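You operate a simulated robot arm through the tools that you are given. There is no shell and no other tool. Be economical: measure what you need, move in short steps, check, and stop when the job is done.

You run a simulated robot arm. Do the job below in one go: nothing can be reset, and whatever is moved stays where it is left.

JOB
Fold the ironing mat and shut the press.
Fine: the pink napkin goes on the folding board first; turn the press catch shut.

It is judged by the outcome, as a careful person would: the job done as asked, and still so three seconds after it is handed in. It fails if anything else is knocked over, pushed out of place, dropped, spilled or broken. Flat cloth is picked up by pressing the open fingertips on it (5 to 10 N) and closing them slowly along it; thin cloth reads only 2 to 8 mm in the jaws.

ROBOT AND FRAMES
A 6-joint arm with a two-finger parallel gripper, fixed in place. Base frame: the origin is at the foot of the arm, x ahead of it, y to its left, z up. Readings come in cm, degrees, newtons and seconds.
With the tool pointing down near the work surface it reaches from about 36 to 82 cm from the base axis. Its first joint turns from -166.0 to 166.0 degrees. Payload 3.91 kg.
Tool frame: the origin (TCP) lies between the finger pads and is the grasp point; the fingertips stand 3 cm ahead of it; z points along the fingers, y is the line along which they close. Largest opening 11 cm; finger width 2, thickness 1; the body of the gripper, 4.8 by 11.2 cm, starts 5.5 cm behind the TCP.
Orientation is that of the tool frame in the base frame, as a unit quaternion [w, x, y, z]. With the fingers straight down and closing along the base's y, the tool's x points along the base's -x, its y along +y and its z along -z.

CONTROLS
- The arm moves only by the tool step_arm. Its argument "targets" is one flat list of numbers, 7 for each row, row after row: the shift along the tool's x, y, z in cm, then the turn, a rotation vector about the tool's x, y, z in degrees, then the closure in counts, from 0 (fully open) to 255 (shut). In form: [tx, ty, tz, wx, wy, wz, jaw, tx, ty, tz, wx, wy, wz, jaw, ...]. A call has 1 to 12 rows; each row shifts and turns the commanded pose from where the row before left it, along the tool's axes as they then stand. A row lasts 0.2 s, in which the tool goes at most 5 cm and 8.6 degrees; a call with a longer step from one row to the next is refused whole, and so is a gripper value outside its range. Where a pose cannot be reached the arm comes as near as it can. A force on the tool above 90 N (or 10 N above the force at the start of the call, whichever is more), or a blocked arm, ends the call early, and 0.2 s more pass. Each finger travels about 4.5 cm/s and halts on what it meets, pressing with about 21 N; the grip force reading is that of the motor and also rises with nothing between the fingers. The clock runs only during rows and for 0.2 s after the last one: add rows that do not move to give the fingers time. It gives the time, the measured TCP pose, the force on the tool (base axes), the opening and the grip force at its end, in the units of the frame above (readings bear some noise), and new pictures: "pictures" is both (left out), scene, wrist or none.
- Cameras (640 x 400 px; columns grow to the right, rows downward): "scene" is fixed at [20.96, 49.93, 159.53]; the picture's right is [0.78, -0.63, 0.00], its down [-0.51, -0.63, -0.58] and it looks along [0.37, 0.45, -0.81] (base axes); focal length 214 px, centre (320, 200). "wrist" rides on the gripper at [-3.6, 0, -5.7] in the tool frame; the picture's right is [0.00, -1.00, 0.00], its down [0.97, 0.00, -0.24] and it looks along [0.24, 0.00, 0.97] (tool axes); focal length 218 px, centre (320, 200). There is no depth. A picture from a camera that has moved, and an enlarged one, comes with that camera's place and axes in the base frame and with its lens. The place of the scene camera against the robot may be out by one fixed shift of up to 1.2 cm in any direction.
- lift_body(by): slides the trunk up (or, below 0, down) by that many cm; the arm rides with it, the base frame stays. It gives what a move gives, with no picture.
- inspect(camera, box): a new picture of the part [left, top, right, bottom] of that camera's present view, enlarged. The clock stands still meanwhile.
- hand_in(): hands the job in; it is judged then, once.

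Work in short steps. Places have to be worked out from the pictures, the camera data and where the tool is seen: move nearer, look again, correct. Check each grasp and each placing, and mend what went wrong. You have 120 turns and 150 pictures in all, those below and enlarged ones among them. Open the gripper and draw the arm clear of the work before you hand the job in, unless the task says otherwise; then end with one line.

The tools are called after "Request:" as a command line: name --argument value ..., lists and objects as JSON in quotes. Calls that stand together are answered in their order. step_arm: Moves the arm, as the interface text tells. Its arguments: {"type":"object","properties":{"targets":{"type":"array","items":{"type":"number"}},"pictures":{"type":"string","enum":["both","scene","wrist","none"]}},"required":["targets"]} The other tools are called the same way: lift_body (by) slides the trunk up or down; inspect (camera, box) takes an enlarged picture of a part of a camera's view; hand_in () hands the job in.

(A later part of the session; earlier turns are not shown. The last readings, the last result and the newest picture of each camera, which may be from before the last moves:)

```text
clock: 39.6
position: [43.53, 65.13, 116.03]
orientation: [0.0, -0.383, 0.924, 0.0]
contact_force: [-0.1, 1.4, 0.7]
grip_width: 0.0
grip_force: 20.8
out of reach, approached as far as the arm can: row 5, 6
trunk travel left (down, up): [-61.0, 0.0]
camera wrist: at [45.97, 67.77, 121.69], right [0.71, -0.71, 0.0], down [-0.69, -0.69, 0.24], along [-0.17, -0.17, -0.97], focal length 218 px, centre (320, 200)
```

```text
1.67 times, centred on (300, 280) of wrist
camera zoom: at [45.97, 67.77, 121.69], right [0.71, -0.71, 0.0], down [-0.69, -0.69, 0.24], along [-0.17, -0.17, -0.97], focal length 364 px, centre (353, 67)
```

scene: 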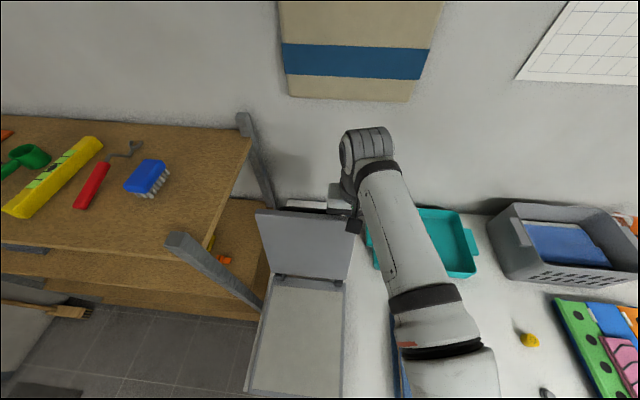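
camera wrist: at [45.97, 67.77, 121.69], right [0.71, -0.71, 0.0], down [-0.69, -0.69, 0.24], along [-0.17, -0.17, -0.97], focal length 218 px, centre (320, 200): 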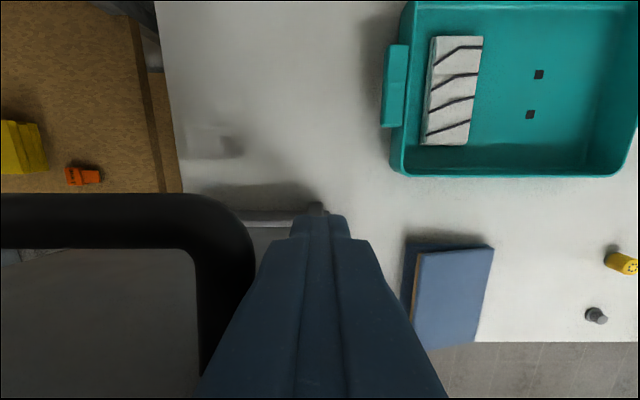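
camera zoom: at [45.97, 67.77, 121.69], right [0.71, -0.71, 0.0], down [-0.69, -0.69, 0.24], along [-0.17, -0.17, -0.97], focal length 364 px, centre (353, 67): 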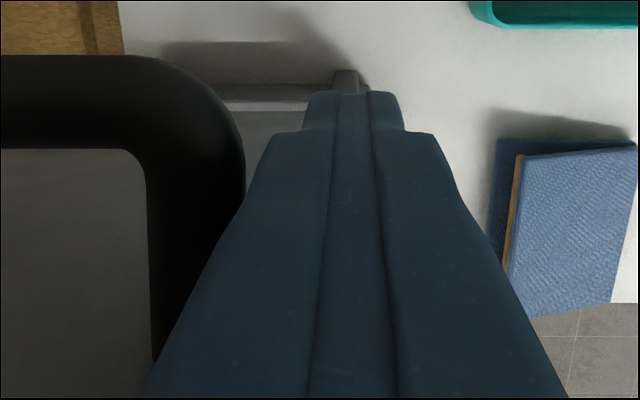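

The fingers are hidden behind the lid, so they overlap it, but a bracket on the gripper sits just in front of the lid top. I'll pull toward −s gently while rising a little, so the bracket stays clear of the lid edge.

Request:
step_arm --targets '[0.7, 0, -0.3, 0, 0, 0, 255, 0.7, 0, -0.3, 0, 0, 0, 255, 0.7, 0, -0.3, 0, 0, 0, 255, 0.7, 0, -0.3, 0, 0, 0, 255]'

```text
clock: 40.6
position: [41.5, 62.93, 117.05]
orientation: [-0.001, -0.384, 0.924, -0.001]
contact_force: [-0.2, -1.4, 0.2]
grip_width: 0.0
grip_force: 20.5
trunk travel left (down, up): [-61.0, 0.0]
camera wrist: at [44.02, 65.65, 122.7], right [0.71, -0.71, 0.0], down [-0.69, -0.69, 0.24], along [-0.17, -0.17, -0.97], focal length 218 px, centre (320, 200)
```

scene: 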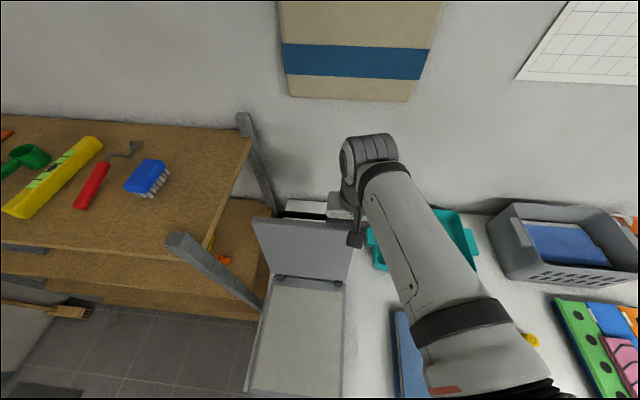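
wrist: 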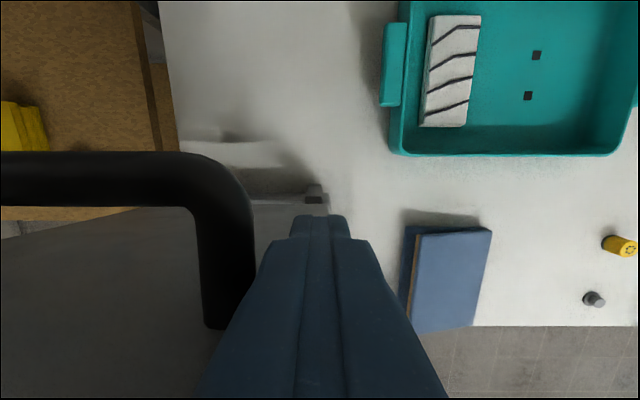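

The lid is coming forward with hardly any force. I'll keep going.

Request:
step_arm --targets '[0.7, 0, -0.3, 0, 0, 0, 255, 0.7, 0, -0.3, 0, 0, 0, 255, 0.7, 0, -0.3, 0, 0, 0, 255, 0.7, 0, -0.3, 0, 0, 0, 255, 0.7, 0, 0, 0, 0, 0, 255]'

```text
clock: 41.8
position: [39.1, 60.74, 118.36]
orientation: [0.0, -0.384, 0.923, 0.0]
contact_force: [0.0, 0.7, 0.9]
grip_width: 0.02
grip_force: 21.0
trunk travel left (down, up): [-61.0, 0.0]
camera wrist: at [41.6, 63.28, 123.97], right [0.71, -0.71, 0.0], down [-0.69, -0.69, 0.24], along [-0.17, -0.17, -0.97], focal length 218 px, centre (320, 200)
```

scene: 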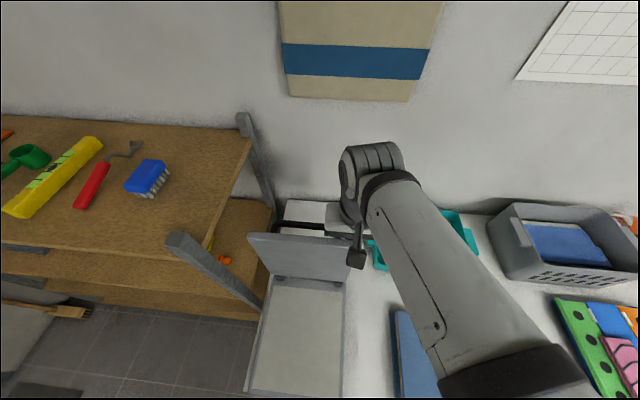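
wrist: 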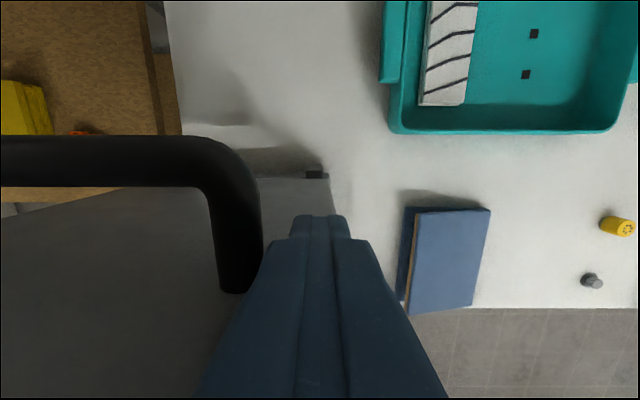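

The lid is about upright and stays with the finger. I'll follow its arc forward through about 30°.

Request:
step_arm --targets '[2.1, 0, 0, 0, 0, 0, 255, 2.1, 0, 0.1, 0, 0, 0, 255, 2.1, 0, 0.4, 0, 0, 0, 255, 2.0, 0, 0.6, 0, 0, 0, 255, 1.95, 0, 0.8, 0, 0, 0, 255]'

```text
clock: 43.0
position: [31.65, 53.2, 116.27]
orientation: [-0.001, -0.383, 0.924, 0.0]
contact_force: [0.0, -0.1, -0.2]
grip_width: 0.0
grip_force: 21.2
trunk travel left (down, up): [-61.0, 0.0]
camera wrist: at [34.11, 55.83, 121.93], right [0.71, -0.71, 0.0], down [-0.69, -0.69, 0.24], along [-0.17, -0.17, -0.97], focal length 218 px, centre (320, 200)
```

scene: 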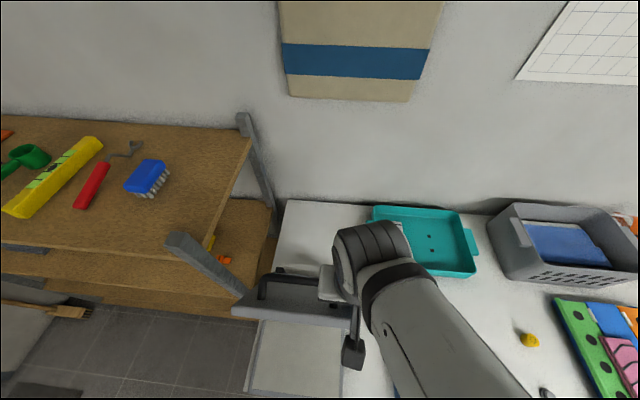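
wrist: 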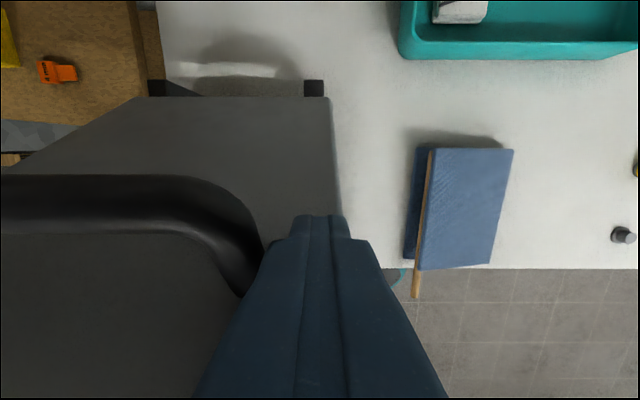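

The lid follows without load. I'll continue along the arc.

Request:
step_arm --targets '[2.23, 0, 1.2, 0, 0, 0, 255, 2.09, 0, 1.5, 0, 0, 0, 255, 1.93, 0, 1.65, 0, 0, 0, 255, 1.75, 0, 1.85, 0, 0, 0, 255]'

```text
clock: 44.0
position: [26.12, 47.73, 110.02]
orientation: [0.001, -0.384, 0.923, 0.001]
contact_force: [0.2, 0.4, -0.2]
grip_width: 0.0
grip_force: 21.5
trunk travel left (down, up): [-61.0, 0.0]
camera wrist: at [28.58, 50.38, 115.76], right [0.71, -0.71, 0.0], down [-0.69, -0.69, 0.24], along [-0.17, -0.17, -0.97], focal length 218 px, centre (320, 200)
```

scene: 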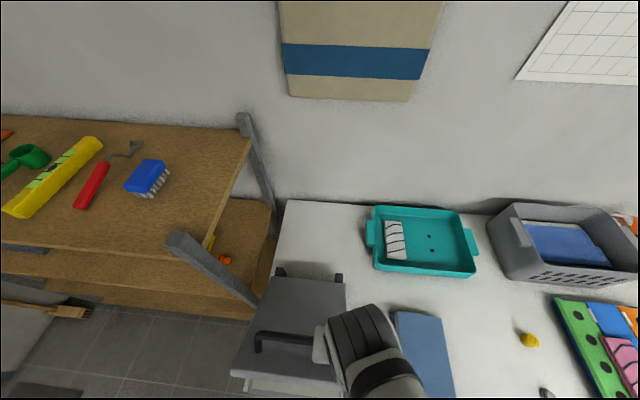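
wrist: 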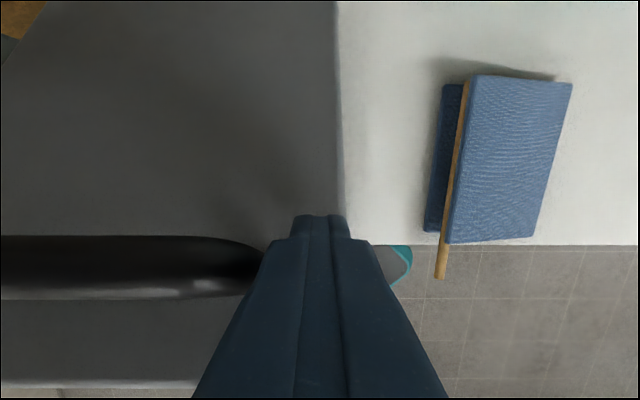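

The lid is more than half closed. I'll keep pressing it down along the arc.

Request:
step_arm --targets '[1.5, 0, 2.1, 0, 0, 0, 255, 1.35, 0, 2.1, 0, 0, 0, 255, 1.0, 0, 2.2, 0, 0, 0, 255, 0.7, 0, 2.3, 0, 0, 0, 255, 0.3, 0, 2.0, 0, 0, 0, 255]'

```text
clock: 45.2
position: [22.67, 44.21, 99.32]
orientation: [0.0, -0.383, 0.924, 0.0]
contact_force: [0.8, 0.2, 0.1]
grip_width: 0.01
grip_force: 20.6
trunk travel left (down, up): [-61.0, 0.0]
camera wrist: at [25.22, 46.83, 105.06], right [0.71, -0.71, 0.0], down [-0.69, -0.69, 0.24], along [-0.17, -0.17, -0.97], focal length 218 px, centre (320, 200)
```

scene: 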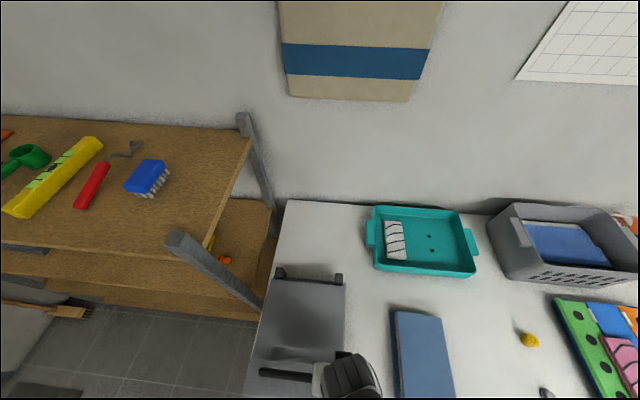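
wrist: 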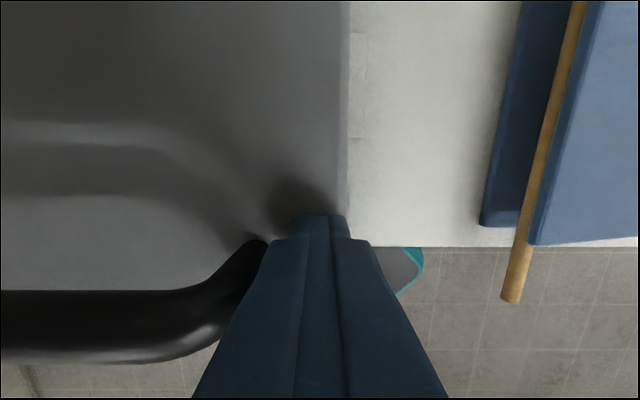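

The lid is nearly closed. I'll press straight down gently until it seats.

Request:
step_arm --targets '[0.1, 0, 1, 0, 0, 0, 255, 0, 0, 1, 0, 0, 0, 255, 0, 0, 0.8, 0, 0, 0, 255, 0, 0, 0.6, 0, 0, 0, 255, 0, 0, 0.5, 0, 0, 0, 255, 0, 0, 0.5, 0, 0, 0, 255, 0, 0, 0.5, 0, 0, 0, 255]'

```text
clock: 46.3
position: [22.57, 43.95, 97.02]
orientation: [0.007, -0.383, 0.924, 0.007]
contact_force: [-8.6, -20.4, 52.7]
grip_width: 0.01
grip_force: 21.0
trunk travel left (down, up): [-61.0, 0.0]
stopped in row 5: the force on the tool passed its limit (the readings are from after the stop); the commanded pose is now the measured one
camera wrist: at [25.04, 46.48, 102.85], right [0.71, -0.71, -0.01], down [-0.69, -0.69, 0.22], along [-0.16, -0.15, -0.97], focal length 218 px, centre (320, 200)
```

scene: 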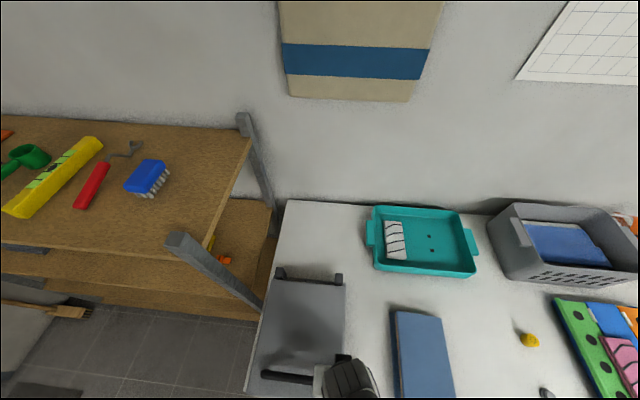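
wrist: 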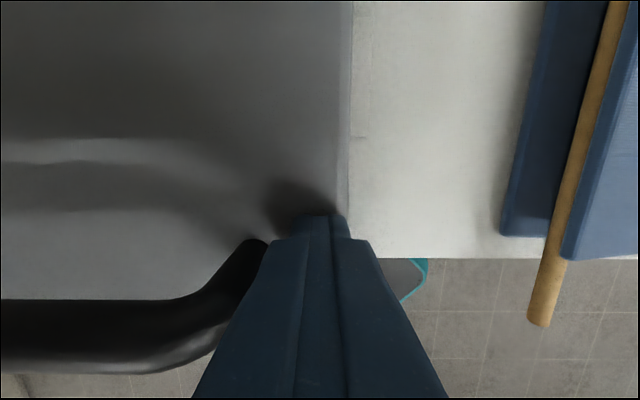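

The lid has seated. I'll rise and move over the front to look at the orange catch.

Request:
step_arm --targets '[0, 0, -2, 0, 0, 0, 255, 0, 0, -4.5, 0, 0, 0, 255, 0, 0, -4.5, 0, 0, 0, 255, 0, 0, -4.5, 0, 0, 0, 255, 2, 3.3, 0, 0, 0, 0, 255, 2, 3.3, 0, 0, 0, 0, 255, 2, 3.3, 0, 0, 0, 0, 200, 0, 0, 0, 0, 0, 0, 120]'

```text
clock: 48.1
position: [11.64, 46.89, 112.01]
orientation: [0.005, -0.384, 0.923, 0.005]
contact_force: [-0.7, -0.1, 0.7]
grip_width: 4.96
grip_force: 0.1
trunk travel left (down, up): [-61.0, 0.0]
camera wrist: at [14.07, 49.37, 117.69], right [0.71, -0.71, -0.01], down [-0.69, -0.69, 0.23], along [-0.17, -0.16, -0.97], focal length 218 px, centre (320, 200)
```

scene: 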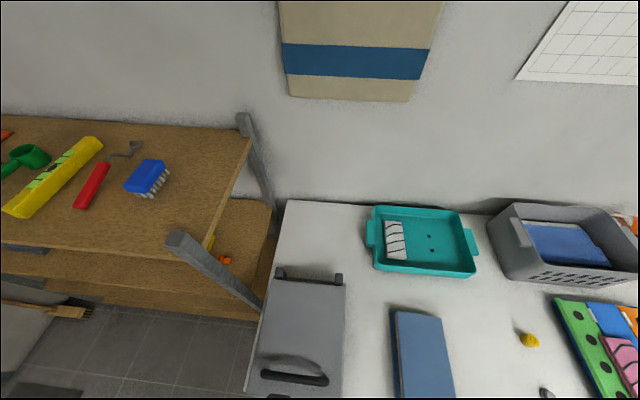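
wrist: 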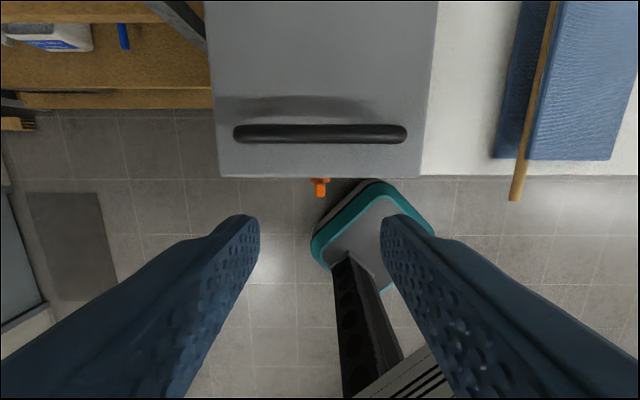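

The lid is closed. I'll zoom in on the catch.

Request:
inspect --camera "wrist" --box '[270, 150, 370, 212]'

```text
6.40 times, centred on (320, 181) of wrist
camera zoom: at [14.07, 49.37, 117.69], right [0.71, -0.71, -0.01], down [-0.69, -0.69, 0.23], along [-0.17, -0.16, -0.97], focal length 1397 px, centre (320, 322)
```

zoom: 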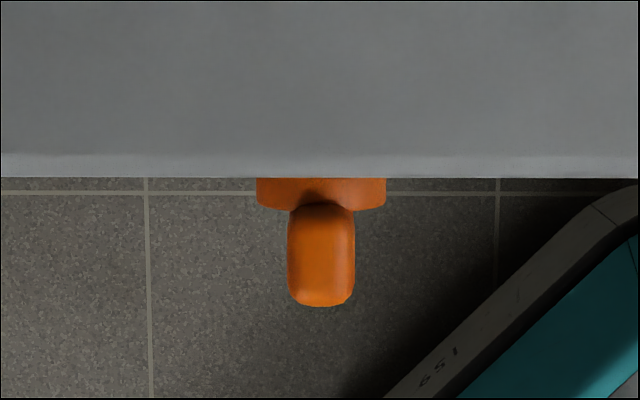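

The catch is an orange knob with a paddle that appears upright, about 1.4 cm wide from above. To see its face I'll back off toward the base, lower a bit and tilt the tool to look outward.

Request:
step_arm --targets '[3, 0, 0, 0, -8, 0, 120, 3, 0, 0, 0, -8, 0, 120, 3, 0, 0, 0, -8, 0, 120, 2, 0, 2, 0, -8, 0, 120, 2, 0, 2, 0, -8, 0, 120, 2, 0, 0, 0, -8, 0, 120]'

```text
clock: 49.5
position: [6.51, 39.05, 105.53]
orientation: [0.387, -0.3, 0.857, 0.161]
contact_force: [0.1, 0.9, 0.4]
grip_width: 5.83
grip_force: 0.2
trunk travel left (down, up): [-61.0, 0.0]
camera wrist: at [5.08, 37.71, 111.93], right [0.64, -0.77, -0.04], down [-0.64, -0.5, -0.58], along [0.42, 0.4, -0.81], focal length 218 px, centre (320, 200)
```

scene: 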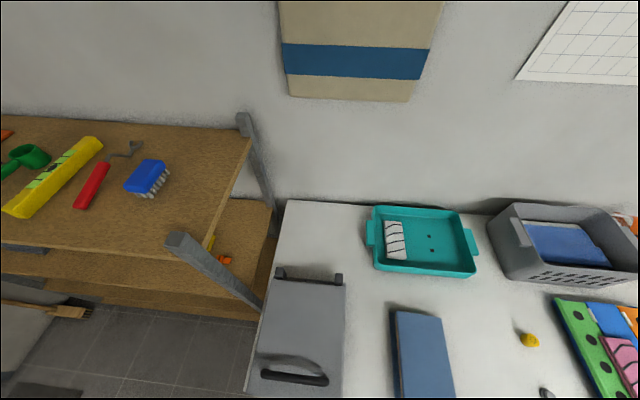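
wrist: 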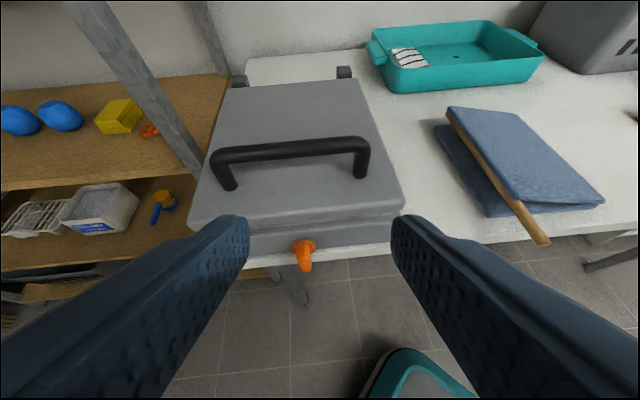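

I'll enlarge the catch and also the folded mat.

Request:
inspect --camera "wrist" --box '[240, 210, 370, 300]'

Request:
inspect --camera "wrist" --box '[410, 80, 620, 260]'

```text
4.44 times, centred on (305, 255) of wrist
camera zoom: at [5.08, 37.71, 111.93], right [0.64, -0.77, -0.04], down [-0.64, -0.5, -0.58], along [0.42, 0.4, -0.81], focal length 970 px, centre (387, -44)
```

zoom: 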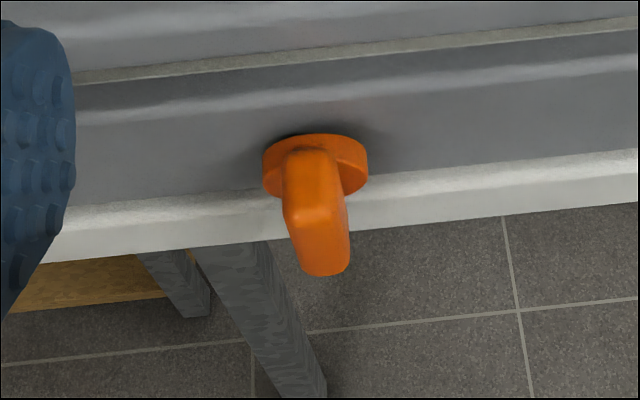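

```text
2.22 times, centred on (515, 170) of wrist
camera zoom: at [5.08, 37.71, 111.93], right [0.64, -0.77, -0.04], down [-0.64, -0.5, -0.58], along [0.42, 0.4, -0.81], focal length 485 px, centre (-113, 267)
```

zoom: 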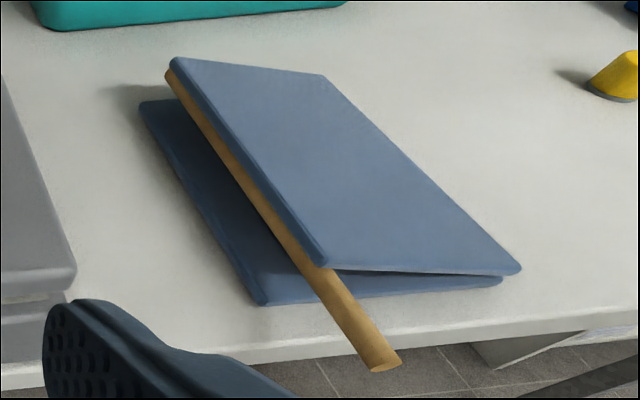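

The catch paddle stands upright at about t≈−25, s 38.5–41 and z≈88, and must turn a quarter turn. The mat's top leaf has also sprung up slightly, so I'll press it afterwards. I'll tilt the tool further toward horizontal to grip the paddle from the front.

Request:
step_arm --targets '[1.49, 0, 1.34, 0, -8, 0, 120, 1.66, 0, 1.12, 0, -8, 0, 120, 1.8, 0, 0.88, 0, -8, 0, 120, 1.9, 0, 0.62, 0, -8, 0, 120]' --pictures "wrist"

```text
clock: 50.0
position: [8.6, 40.32, 105.27]
orientation: [0.462, -0.257, 0.832, 0.168]
contact_force: [0.3, 1.0, 0.8]
grip_width: 5.84
grip_force: 0.1
out of reach, approached as far as the arm can: row 1, 2
trunk travel left (down, up): [-61.0, 0.0]
stopped in row 2: the arm was blocked; the commanded pose is now the measured one
camera wrist: at [6.15, 38.42, 111.3], right [0.58, -0.81, -0.04], down [-0.59, -0.39, -0.71], along [0.56, 0.44, -0.71], focal length 218 px, centre (320, 200)
```

wrist: 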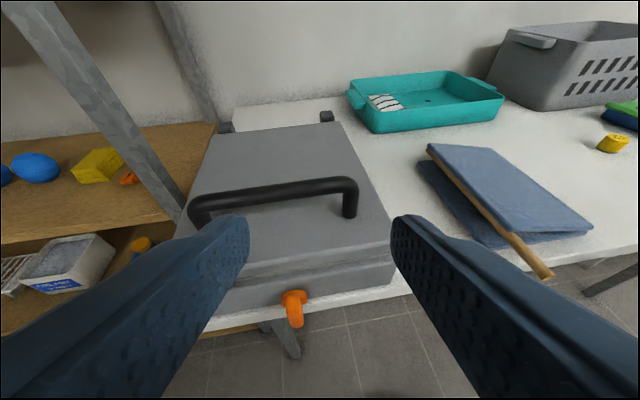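

The arm is blocked here near its inner limit. I'll raise the tool and then lower the trunk, so the arm can work at this height with the tool level.

Request:
step_arm --targets '[-3.42, 0.17, -2.06, 0, 0, 0, 120, -3.42, 0.17, -2.06, 0, 0, 0, 120, -3.42, 0.17, -2.06, 0, 0, 0, 120, -3.42, 0.17, -2.06, 0, 0, 0, 120, -3.42, 0.17, -2.06, 0, 0, 0, 120, -3.42, 0.17, -2.06, 0, 0, 0, 120, -3.42, 0.17, -2.06, 0, 0, 0, 120]' --pictures "none"

```text
clock: 51.5
position: [8.59, 40.36, 133.23]
orientation: [0.461, -0.257, 0.832, 0.168]
contact_force: [-0.3, 0.3, -0.1]
grip_width: 5.82
grip_force: 0.0
trunk travel left (down, up): [-61.0, 0.0]
```

The tool is clear. Lowering the trunk 30 cm.

Request:
lift_body --by -30

```text
clock: 54.5
position: [8.72, 40.52, 103.13]
orientation: [0.462, -0.257, 0.832, 0.168]
contact_force: [0.4, 1.2, -0.8]
grip_width: 5.82
grip_force: 0.2
trunk travel left (down, up): [-31.0, 30.0]
```

Now I'll turn the tool level, pointing at the press front, and look.

Request:
step_arm --targets '[0, 0, 0, -2.1, -7.7, -1.22, 120, 0, 0, 0, -2.1, -7.7, -1.22, 120, 0, 0, 0, -2.1, -7.7, -1.22, 120, 0, 0, 0, -2.1, -7.7, -1.22, 120]'

```text
clock: 55.5
position: [8.9, 40.52, 103.53]
orientation: [0.654, -0.266, 0.655, 0.27]
contact_force: [-0.1, 0.0, -0.2]
grip_width: 5.81
grip_force: 0.0
trunk travel left (down, up): [-31.0, 30.0]
camera wrist: at [4.82, 36.56, 107.03], right [0.7, -0.71, -0.01], down [-0.17, -0.16, -0.97], along [0.69, 0.68, -0.24], focal length 218 px, centre (320, 200)
```

scene: 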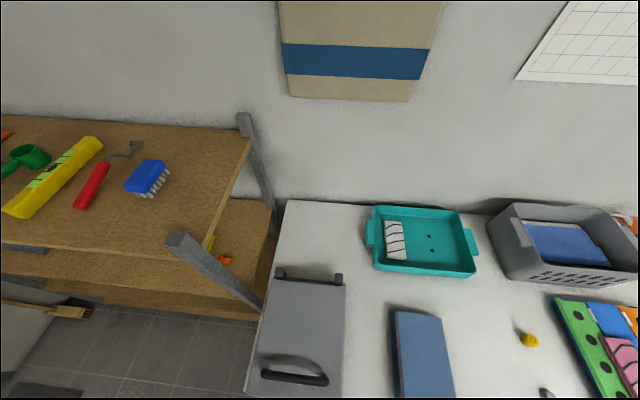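
wrist: 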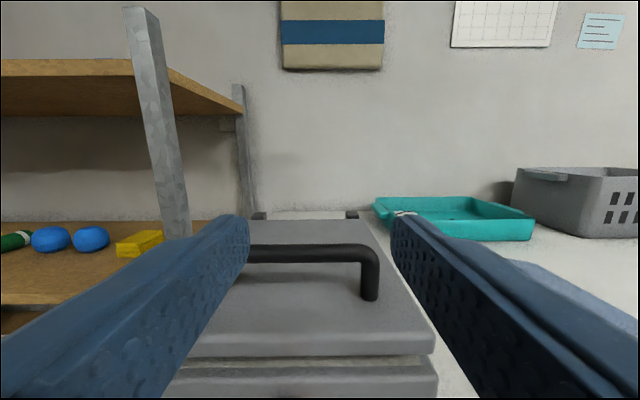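

The level pose works with the lower trunk. I'll back slightly, centre on the catch and lower for a front view.

Request:
step_arm --targets '[0, 1.35, -0.6, 0, 0, 0, 60, 0, 1.35, -0.6, 0, 0, 0, 60, 3.5, 0, 0, 0, 0, 0, 60, 3.5, 0, 0, 0, 0, 0, 60, 3, 0, 0, 0, 0, 0, 60]' --pictures "wrist"

```text
clock: 56.9
position: [9.48, 40.44, 98.72]
orientation: [0.658, -0.191, 0.666, 0.296]
contact_force: [-0.1, 0.2, 0.5]
grip_width: 8.4
grip_force: 0.1
trunk travel left (down, up): [-31.0, 30.0]
stopped in row 5: the arm was blocked; the commanded pose is now the measured one
camera wrist: at [5.49, 36.38, 101.92], right [0.64, -0.75, -0.14], down [-0.24, -0.02, -0.97], along [0.73, 0.66, -0.2], focal length 218 px, centre (320, 200)
```

wrist: 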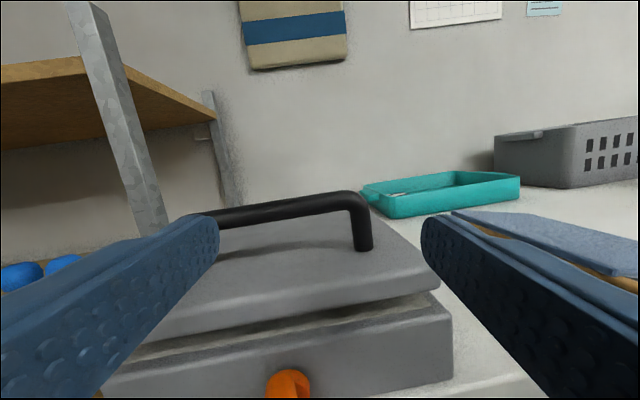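

The arm is blocked lower at this trunk height. I'll rise a little, square the tool up again, then drop the trunk further.

Request:
step_arm --targets '[-3.96, 0.57, 0.16, 0, 0, 0, 60, 0, 0, 0, -2.3, 1.3, -4.05, 60, 0, 0, 0, -2.3, 1.3, -4.05, 60, 0, 0, 0, 0, 0, 0, 60]' --pictures "none"

Request:
lift_body --by -12

Request:
inspect --camera "wrist" --box '[0, 0, 640, 400]'

```text
clock: 57.9
position: [9.4, 40.43, 102.49]
orientation: [0.653, -0.271, 0.652, 0.273]
contact_force: [0.1, 0.4, -1.1]
grip_width: 8.44
grip_force: 0.0
trunk travel left (down, up): [-31.0, 30.0]
```

```text
clock: 59.4
position: [9.39, 40.46, 90.58]
orientation: [0.653, -0.27, 0.653, 0.273]
contact_force: [0.3, -0.1, -0.6]
grip_width: 8.43
grip_force: 0.1
trunk travel left (down, up): [-19.0, 42.0]
```

```text
1.00 times, centred on (320, 200) of wrist
camera zoom: at [5.39, 36.5, 94.19], right [0.71, -0.7, 0.0], down [-0.17, -0.17, -0.97], along [0.68, 0.69, -0.24], focal length 218 px, centre (320, 200)
```

zoom: 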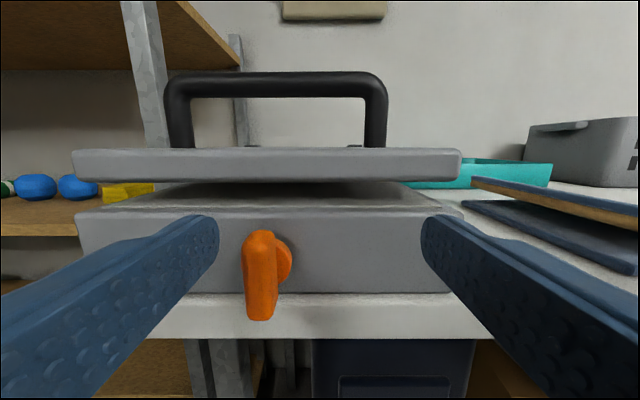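

From the front, the lid top reads level (z≈94 at front and back), so it is fully down. The paddle is upright, spanning z 86–90.5, at t≈−24.8. I'll centre on it and use the trunk for the small lowering.

Request:
step_arm --targets '[0, 1.4, 0, 0, 0, 0, 60, 0, 1.4, 0, 0, 0, 0, 60]' --pictures "none"

Request:
lift_body --by -2.3

Request:
inspect --camera "wrist" --box '[160, 150, 480, 350]'

```text
clock: 60.0
position: [8.1, 42.02, 90.83]
orientation: [0.656, -0.266, 0.653, 0.269]
contact_force: [-0.9, -1.0, -0.2]
grip_width: 8.41
grip_force: 0.1
trunk travel left (down, up): [-19.0, 42.0]
```

```text
clock: 60.7
position: [8.2, 42.09, 88.39]
orientation: [0.655, -0.266, 0.654, 0.27]
contact_force: [0.4, 0.2, -0.3]
grip_width: 8.41
grip_force: 0.1
trunk travel left (down, up): [-16.7, 44.3]
```

```text
2.00 times, centred on (320, 250) of wrist
camera zoom: at [4.08, 38.12, 92.04], right [0.7, -0.71, 0.0], down [-0.17, -0.16, -0.97], along [0.69, 0.68, -0.24], focal length 436 px, centre (320, 100)
```

zoom: 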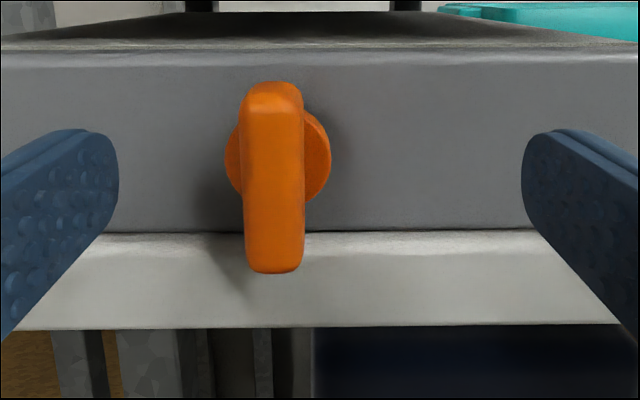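

The paddle is about 0.9 cm left of the finger centre. I'll correct that, move in 1.4 cm and close gently on it.

Request:
step_arm --targets '[0, 0.9, 0, 0, 0, 0, 60, 0, 0, 0.7, 0, 0, 0, 60, 0, 0, 0.7, 0, 0, 0, 60, 0, 0, 0, 0, 0, 0, 120, 0, 0, 0, 0, 0, 0, 160, 0, 0, 0, 0, 0, 0, 200, 0, 0, 0, 0, 0, 0, 220, 0, 0, 0, 0, 0, 0, 230]' --pictures "wrist"

```text
clock: 62.5
position: [7.9, 43.88, 88.33]
orientation: [0.653, -0.27, 0.653, 0.273]
contact_force: [12.1, -17.9, -3.1]
grip_width: 2.14
grip_force: 11.2
trunk travel left (down, up): [-16.7, 44.3]
camera wrist: at [3.9, 39.88, 91.91], right [0.71, -0.71, 0.0], down [-0.17, -0.17, -0.97], along [0.69, 0.69, -0.24], focal length 218 px, centre (320, 200)
```

wrist: 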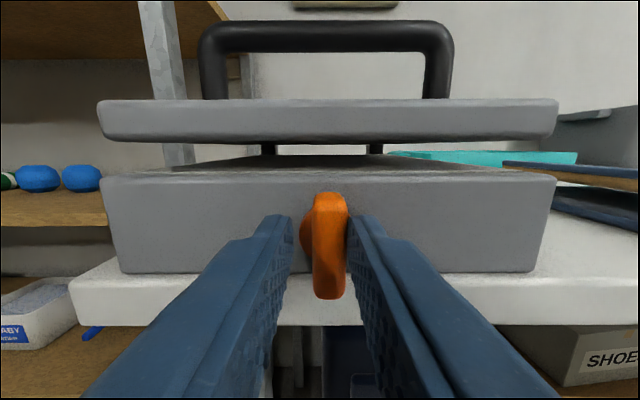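

The right finger touched first, so I'll shift 0.4 cm to the right and finish closing.

Request:
step_arm --targets '[0, -0.4, 0, 0, 0, 0, 225, 0, 0, 0, 0, 0, 0, 235, 0, 0, 0, 0, 0, 0, 245, 0, 0, 0, 0, 0, 0, 250]' --pictures "none"

```text
clock: 63.5
position: [8.25, 43.59, 88.41]
orientation: [0.653, -0.269, 0.653, 0.273]
contact_force: [13.3, -15.1, -3.0]
grip_width: 1.39
grip_force: 44.8
trunk travel left (down, up): [-16.7, 44.3]
```

The paddle is gripped at 1.39 cm. I'll relax the side load and try turning clockwise 16°, watching the force.

Request:
step_arm --targets '[0, -0.2, 0, 0, 0, 0, 250, 0, 0, 0, 0, 0, 6, 250, 0, 0, 0, 0, 0, 6, 250, 0, 0, 0, 0, 0, 4, 250]' --pictures "wrist"

```text
clock: 64.5
position: [8.37, 43.53, 88.32]
orientation: [0.609, -0.176, 0.685, 0.361]
contact_force: [13.1, -16.8, -4.9]
grip_width: 1.4
grip_force: 45.0
trunk travel left (down, up): [-16.7, 44.3]
camera wrist: at [5.0, 38.79, 91.78], right [0.68, -0.68, -0.28], down [-0.36, 0.02, -0.93], along [0.64, 0.74, -0.23], focal length 218 px, centre (320, 200)
```

wrist: 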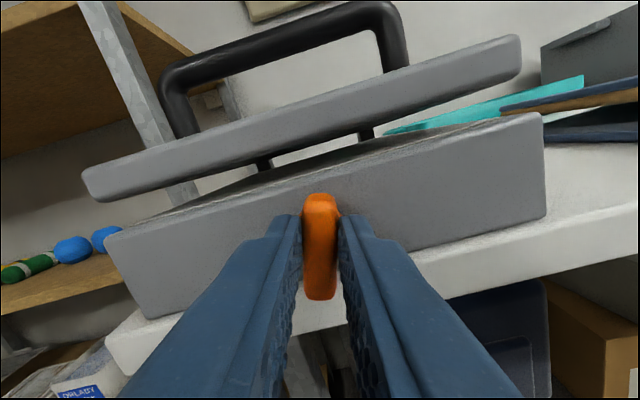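

The paddle turns with the fingers. Continuing clockwise.

Request:
step_arm --targets '[0, -0.05, 0, 0, 0, 7, 250, 0, -0.05, 0, 0, 0, 7, 250, 0, 0, 0, 0, 0, 7, 250, 0, 0, 0, 0, 0, 7, 250, 0, 0, 0, 0, 0, 7, 250]' --pictures "wrist"

```text
clock: 65.7
position: [7.76, 43.17, 97.13]
orientation: [0.486, 0.03, 0.713, 0.504]
contact_force: [0.2, 0.7, -0.6]
grip_width: 0.23
grip_force: 0.1
out of reach, approached as far as the arm can: row 3, 4, 5
trunk travel left (down, up): [-16.7, 44.3]
camera wrist: at [5.5, 37.34, 99.64], right [0.45, -0.49, -0.75], down [-0.68, 0.35, -0.64], along [0.58, 0.8, -0.18], focal length 218 px, centre (320, 200)
```

wrist: 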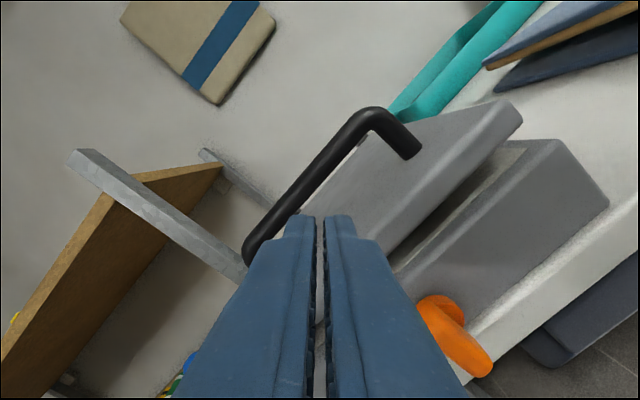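

The arm ran out of reach and slipped off upward. I'll check how far the paddle has turned.

Request:
inspect --camera "wrist" --box '[360, 260, 560, 400]'

```text
2.86 times, centred on (460, 330) of wrist
camera zoom: at [5.5, 37.34, 99.64], right [0.45, -0.49, -0.75], down [-0.68, 0.35, -0.64], along [0.58, 0.8, -0.18], focal length 624 px, centre (-80, -171)
```

zoom: 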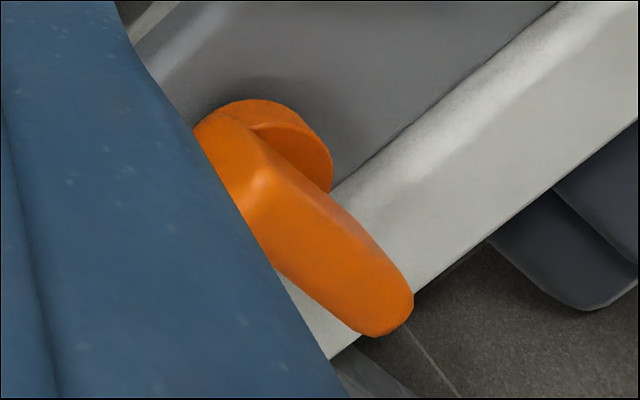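

The catch has turned only slightly clockwise. That wrist roll is near its limit, so I'll rise clear, roll the gripper about 230° the other way (the fingers are symmetric), and regrip with room to turn.

Request:
step_arm --targets '[-3.2, 3.6, -0.1, 0, 0, 0, 200, -3.2, 3.6, -0.1, 0, 0, 0, 160, 0, 0, 0, 0, 0, -8.2, 120, 0, 0, 0, 0, 0, -8.2, 120, 0, 0, 0, 0, 0, -8.2, 120, 0, 0, 0, 0, 0, -8.2, 120, 0, 0, 0, 0, 0, -8.2, 120, 0, 0, 0, 0, 0, -8.2, 120]' --pictures "none"

```text
clock: 67.5
position: [7.82, 42.75, 106.84]
orientation: [0.654, -0.266, 0.658, 0.262]
contact_force: [-0.7, 0.4, 0.1]
grip_width: 5.84
grip_force: 0.1
trunk travel left (down, up): [-16.7, 44.3]
```

Back at zero roll and clear of the press. Now the 180° roll, in two calls.

Request:
step_arm --targets '[0, 0, 0, 0, 0, -8.2, 120, 0, 0, 0, 0, 0, -8.2, 120, 0, 0, 0, 0, 0, -8.2, 120, 0, 0, 0, 0, 0, -8.2, 120, 0, 0, 0, 0, 0, -8.2, 120, 0, 0, 0, 0, 0, -8.2, 120, 0, 0, 0, 0, 0, -8.2, 120, 0, 0, 0, 0, 0, -8.2, 120, 0, 0, 0, 0, 0, -8.2, 120, 0, 0, 0, 0, 0, -8.2, 120, 0, 0, 0, 0, 0, -8.0, 120]' --pictures "none"

Request:
step_arm --targets '[0, 0, 0, 0, 0, -8.2, 120, 0, 0, 0, 0, 0, -8.2, 120, 0, 0, 0, 0, 0, -8.2, 120, 0, 0, 0, 0, 0, -8.2, 120, 0, 0, 0, 0, 0, -8.2, 120, 0, 0, 0, 0, 0, -8.2, 120, 0, 0, 0, 0, 0, -8.2, 120, 0, 0, 0, 0, 0, -8.2, 120, 0, 0, 0, 0, 0, -8.2, 120, 0, 0, 0, 0, 0, -8.2, 120, 0, 0, 0, 0, 0, -8.0, 120]' --pictures "wrist"

```text
clock: 69.9
position: [7.9, 42.63, 107.34]
orientation: [0.651, -0.649, 0.282, -0.274]
contact_force: [0.1, -0.5, -0.7]
grip_width: 5.81
grip_force: 0.0
trunk travel left (down, up): [-16.7, 44.3]
```

```text
clock: 72.3
position: [7.87, 42.67, 107.96]
orientation: [-0.27, 0.659, 0.258, 0.653]
contact_force: [-1.0, -0.2, 0.7]
grip_width: 5.8
grip_force: 0.1
trunk travel left (down, up): [-16.7, 44.3]
camera wrist: at [3.72, 38.82, 104.21], right [-0.69, 0.72, 0.02], down [-0.16, -0.18, 0.97], along [0.7, 0.67, 0.24], focal length 218 px, centre (320, 200)
```

wrist: 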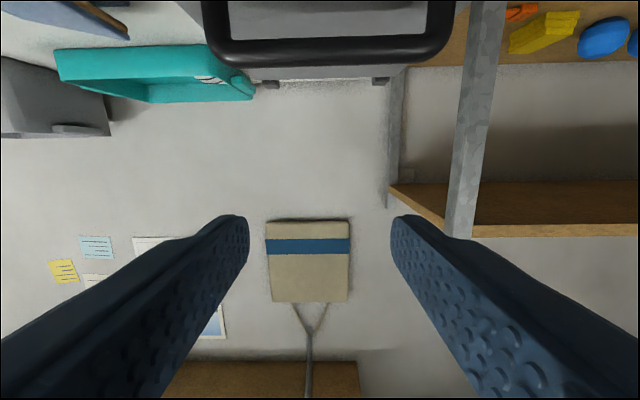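

Flipped pose reached. I'll back off 1 cm, open a bit more and lower the trunk until the fingers are nearly at catch height.

Request:
step_arm --targets '[0, 0, -1.0, 0, 0, 0, 80, 0, 0, 0, 0, 0, 0, 60]' --pictures "none"

Request:
lift_body --by -15

Request:
inspect --camera "wrist" --box '[0, 0, 640, 400]'

```text
clock: 72.9
position: [8.29, 42.18, 107.73]
orientation: [-0.26, 0.664, 0.246, 0.656]
contact_force: [-0.2, 0.5, 0.2]
grip_width: 8.4
grip_force: 0.1
trunk travel left (down, up): [-16.7, 44.3]
```

```text
clock: 74.6
position: [8.32, 42.02, 92.97]
orientation: [-0.262, 0.664, 0.245, 0.656]
contact_force: [0.0, -0.3, -0.2]
grip_width: 8.42
grip_force: 0.1
trunk travel left (down, up): [-1.7, 59.3]
```

```text
1.00 times, centred on (320, 200) of wrist
camera zoom: at [4.05, 38.3, 89.36], right [-0.67, 0.74, 0.03], down [-0.16, -0.18, 0.97], along [0.73, 0.64, 0.24], focal length 218 px, centre (320, 200)
```

zoom: 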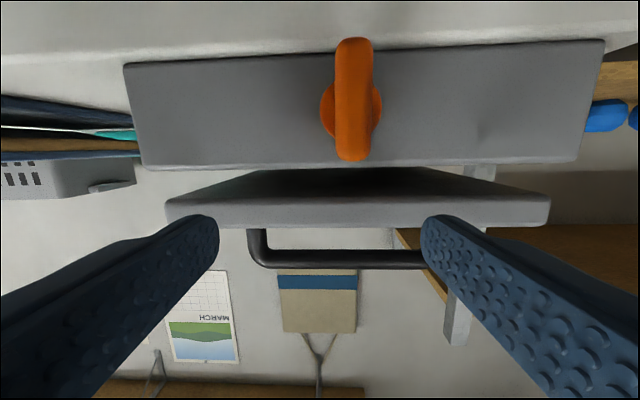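

The view is upside down, but it shows the paddle still essentially upright. The slip dragged it back. I'll square up and lower around it, keeping it between the open fingers.

Request:
step_arm --targets '[0, -0.6, 0, 3, 0, 0, 60, 0, -0.6, 0, 0, 0, 0, 60, -2.3, 0, 0, 0, 0, 0, 60, -2.3, 0, 0, 0, 0, 0, 60]' --pictures "wrist"

```text
clock: 75.6
position: [7.7, 42.62, 93.93]
orientation: [-0.324, 0.659, 0.213, 0.645]
contact_force: [0.0, 0.2, -0.2]
grip_width: 8.42
grip_force: 0.2
trunk travel left (down, up): [-1.7, 59.3]
camera wrist: at [3.3, 39.21, 90.19], right [-0.7, 0.7, 0.15], down [-0.09, -0.3, 0.95], along [0.71, 0.65, 0.28], focal length 218 px, centre (320, 200)
```

wrist: 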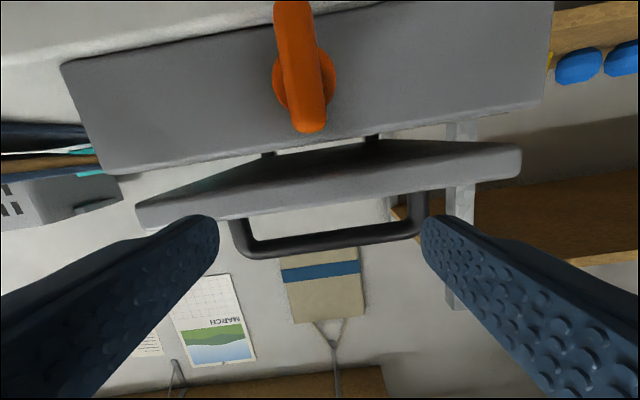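

The pose lags the command with no block reported. I'll wait a few rows and read again.

Request:
step_arm --targets '[0, 0, 0, 0, 0, 0, 60, 0, 0, 0, 0, 0, 0, 60, 0, 0, 0, 0, 0, 0, 60, 0, 0, 0, 0, 0, 0, 60]' --pictures "none"

```text
clock: 76.6
position: [7.78, 42.63, 93.57]
orientation: [-0.322, 0.659, 0.215, 0.645]
contact_force: [-0.4, 0.0, 0.2]
grip_width: 8.44
grip_force: 0.0
trunk travel left (down, up): [-1.7, 59.3]
```

The arm seems to be at a joint limit in this pose. I'll use another approach: raise the trunk, tilt the tool downward, and push the top of the paddle to the right with closed fingers.

Request:
lift_body --by 50

Request:
step_arm --targets '[0, 0, 0, 0, -8, 0, 120, 0, 0, 0, 0, -8, 0, 160, 0, 0, 0, 0, -8, 0, 200, 0, 0, 0, 0, -8, 0, 255, 0, 0, 0, 0, -8, 0, 255, 0, 0, 0, 0, -8, 0, 255]' --pictures "wrist"

```text
refused: 50 is not a number from -40 to 40
```

```text
clock: 78.0
position: [5.15, 42.8, 88.46]
orientation: [-0.158, 0.854, 0.378, 0.321]
contact_force: [0.5, -0.5, 1.1]
grip_width: 0.0
grip_force: 21.1
trunk travel left (down, up): [-1.7, 59.3]
camera wrist: at [0.82, 37.94, 90.21], right [-0.75, 0.66, 0.03], down [0.39, 0.41, 0.83], along [0.54, 0.63, -0.56], focal length 218 px, centre (320, 200)
```

wrist: 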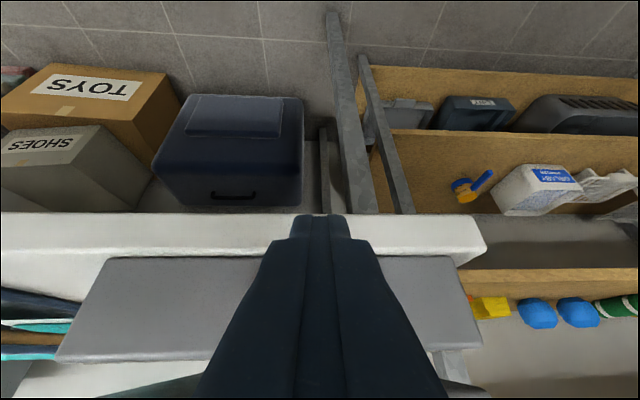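

The lift was refused for its size, so the tilt happened low down, but nothing was touched. I'll raise the trunk in an allowed step. The fingertips at s≈36 are clear of the catch.

Request:
lift_body --by 25

Request:
inspect --camera "wrist" --box '[0, 0, 640, 400]'

```text
clock: 80.6
position: [5.17, 42.71, 113.43]
orientation: [-0.159, 0.854, 0.377, 0.321]
contact_force: [0.1, 0.6, -0.8]
grip_width: 0.01
grip_force: 21.2
trunk travel left (down, up): [-26.7, 34.3]
```

```text
1.00 times, centred on (320, 200) of wrist
camera zoom: at [0.93, 37.87, 115.24], right [-0.75, 0.67, 0.03], down [0.39, 0.4, 0.83], along [0.54, 0.63, -0.56], focal length 218 px, centre (320, 200)
```

zoom: 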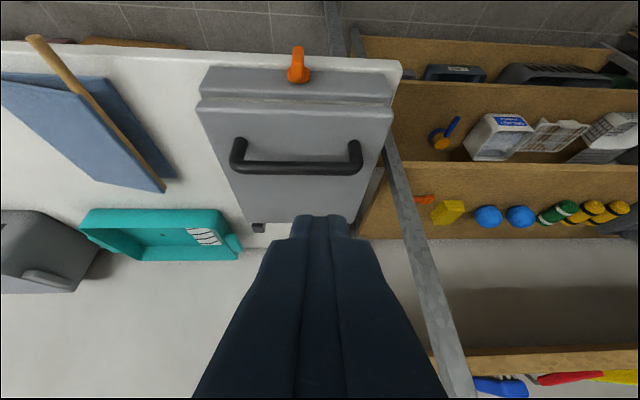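

This gives a clear view and a usable pushing pose, with the fingers pointing forward and down at about 42°. I'll lower the trunk 18 cm, then bring the fingertip just left of the paddle's upper half.

Request:
lift_body --by -18

Request:
step_arm --targets '[0.15, -0.5, 1.0, 0, 0, 0, 255, 0.15, 0, 1.0, 0, 0, 0, 255]' --pictures "wrist"

```text
clock: 82.6
position: [5.22, 42.65, 95.3]
orientation: [-0.159, 0.854, 0.376, 0.323]
contact_force: [0.2, -0.7, 0.1]
grip_width: 0.01
grip_force: 20.7
trunk travel left (down, up): [-8.7, 52.3]
```

```text
clock: 83.2
position: [5.97, 44.1, 94.69]
orientation: [-0.166, 0.854, 0.374, 0.323]
contact_force: [1.2, -0.1, 0.4]
grip_width: 0.0
grip_force: 20.7
trunk travel left (down, up): [-8.7, 52.3]
camera wrist: at [1.71, 39.22, 96.46], right [-0.74, 0.67, 0.04], down [0.4, 0.39, 0.83], along [0.54, 0.64, -0.55], focal length 218 px, centre (320, 200)
```

wrist: 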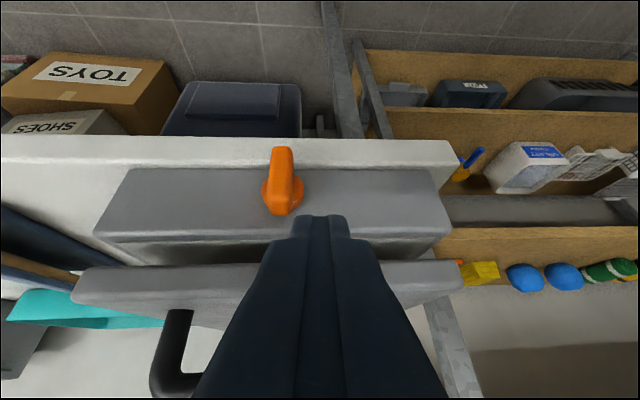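

The fingertip is just left of the paddle (the view is inverted). I'll advance along the fingers to paddle depth and height.

Request:
step_arm --targets '[-0.07, -0.06, 1.3, 0, 0, 0, 255, -0.07, -0.06, 1.3, 0, 0, 0, 255, -0.07, -0.06, 1.25, 0, 0, 0, 255, 0, 0, 0, 0, 0, 0, 255]' --pictures "wrist"

```text
clock: 84.2
position: [7.24, 46.1, 91.66]
orientation: [-0.163, 0.853, 0.375, 0.323]
contact_force: [-0.7, 0.2, -0.9]
grip_width: 0.01
grip_force: 20.5
trunk travel left (down, up): [-8.7, 52.3]
camera wrist: at [2.95, 41.3, 93.34], right [-0.75, 0.67, 0.04], down [0.39, 0.4, 0.83], along [0.54, 0.63, -0.56], focal length 218 px, centre (320, 200)
```

wrist: 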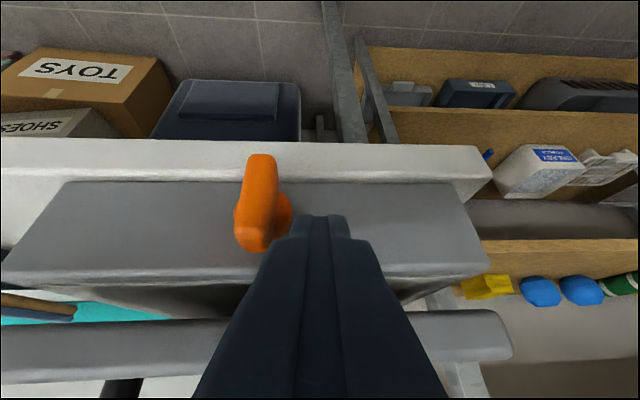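

The finger is beside the paddle's upper half. Pushing right (+t) gently.

Request:
step_arm --targets '[0, 0.6, -0.04, 0, 0, 0, 255, 0, 0.6, -0.04, 0, 0, 0, 255, 0, 0.6, -0.04, 0, 0, 0, 255, 0, 0.6, -0.04, 0, 0, 0, 255]' --pictures "wrist"

```text
clock: 85.2
position: [9.08, 44.5, 91.38]
orientation: [-0.16, 0.854, 0.375, 0.323]
contact_force: [1.3, -7.0, 16.3]
grip_width: 0.0
grip_force: 21.7
trunk travel left (down, up): [-8.7, 52.3]
camera wrist: at [4.75, 39.63, 93.2], right [-0.74, 0.67, 0.03], down [0.39, 0.4, 0.83], along [0.54, 0.63, -0.56], focal length 218 px, centre (320, 200)
```

wrist: 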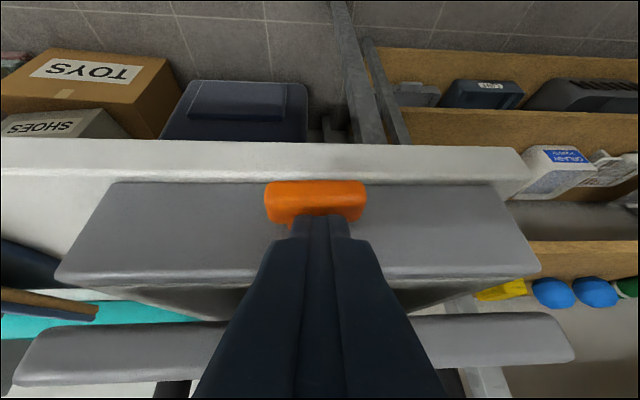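

The paddle swung to horizontal. I'll withdraw the finger along its axis and check.

Request:
step_arm --targets '[0.3, 0, -0.5, 0, 0, 0, 255, 0.3, 0, -2, 0, 0, 0, 255, 0, 0, -2, 0, 0, 0, 255, 0, 0, 0, 0, 0, 0, 255]' --pictures "none"

Request:
inspect --camera "wrist" --box '[160, 80, 480, 280]'

```text
clock: 86.2
position: [7.37, 42.46, 94.9]
orientation: [-0.16, 0.854, 0.376, 0.321]
contact_force: [-0.5, 0.2, -0.4]
grip_width: 0.0
grip_force: 21.0
trunk travel left (down, up): [-8.7, 52.3]
```

```text
2.00 times, centred on (320, 180) of wrist
camera zoom: at [3.08, 37.7, 96.68], right [-0.75, 0.67, 0.03], down [0.39, 0.4, 0.83], along [0.54, 0.63, -0.56], focal length 436 px, centre (320, 240)
```

zoom: 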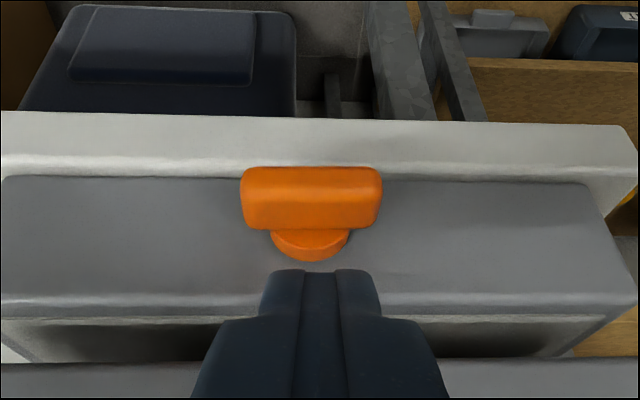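

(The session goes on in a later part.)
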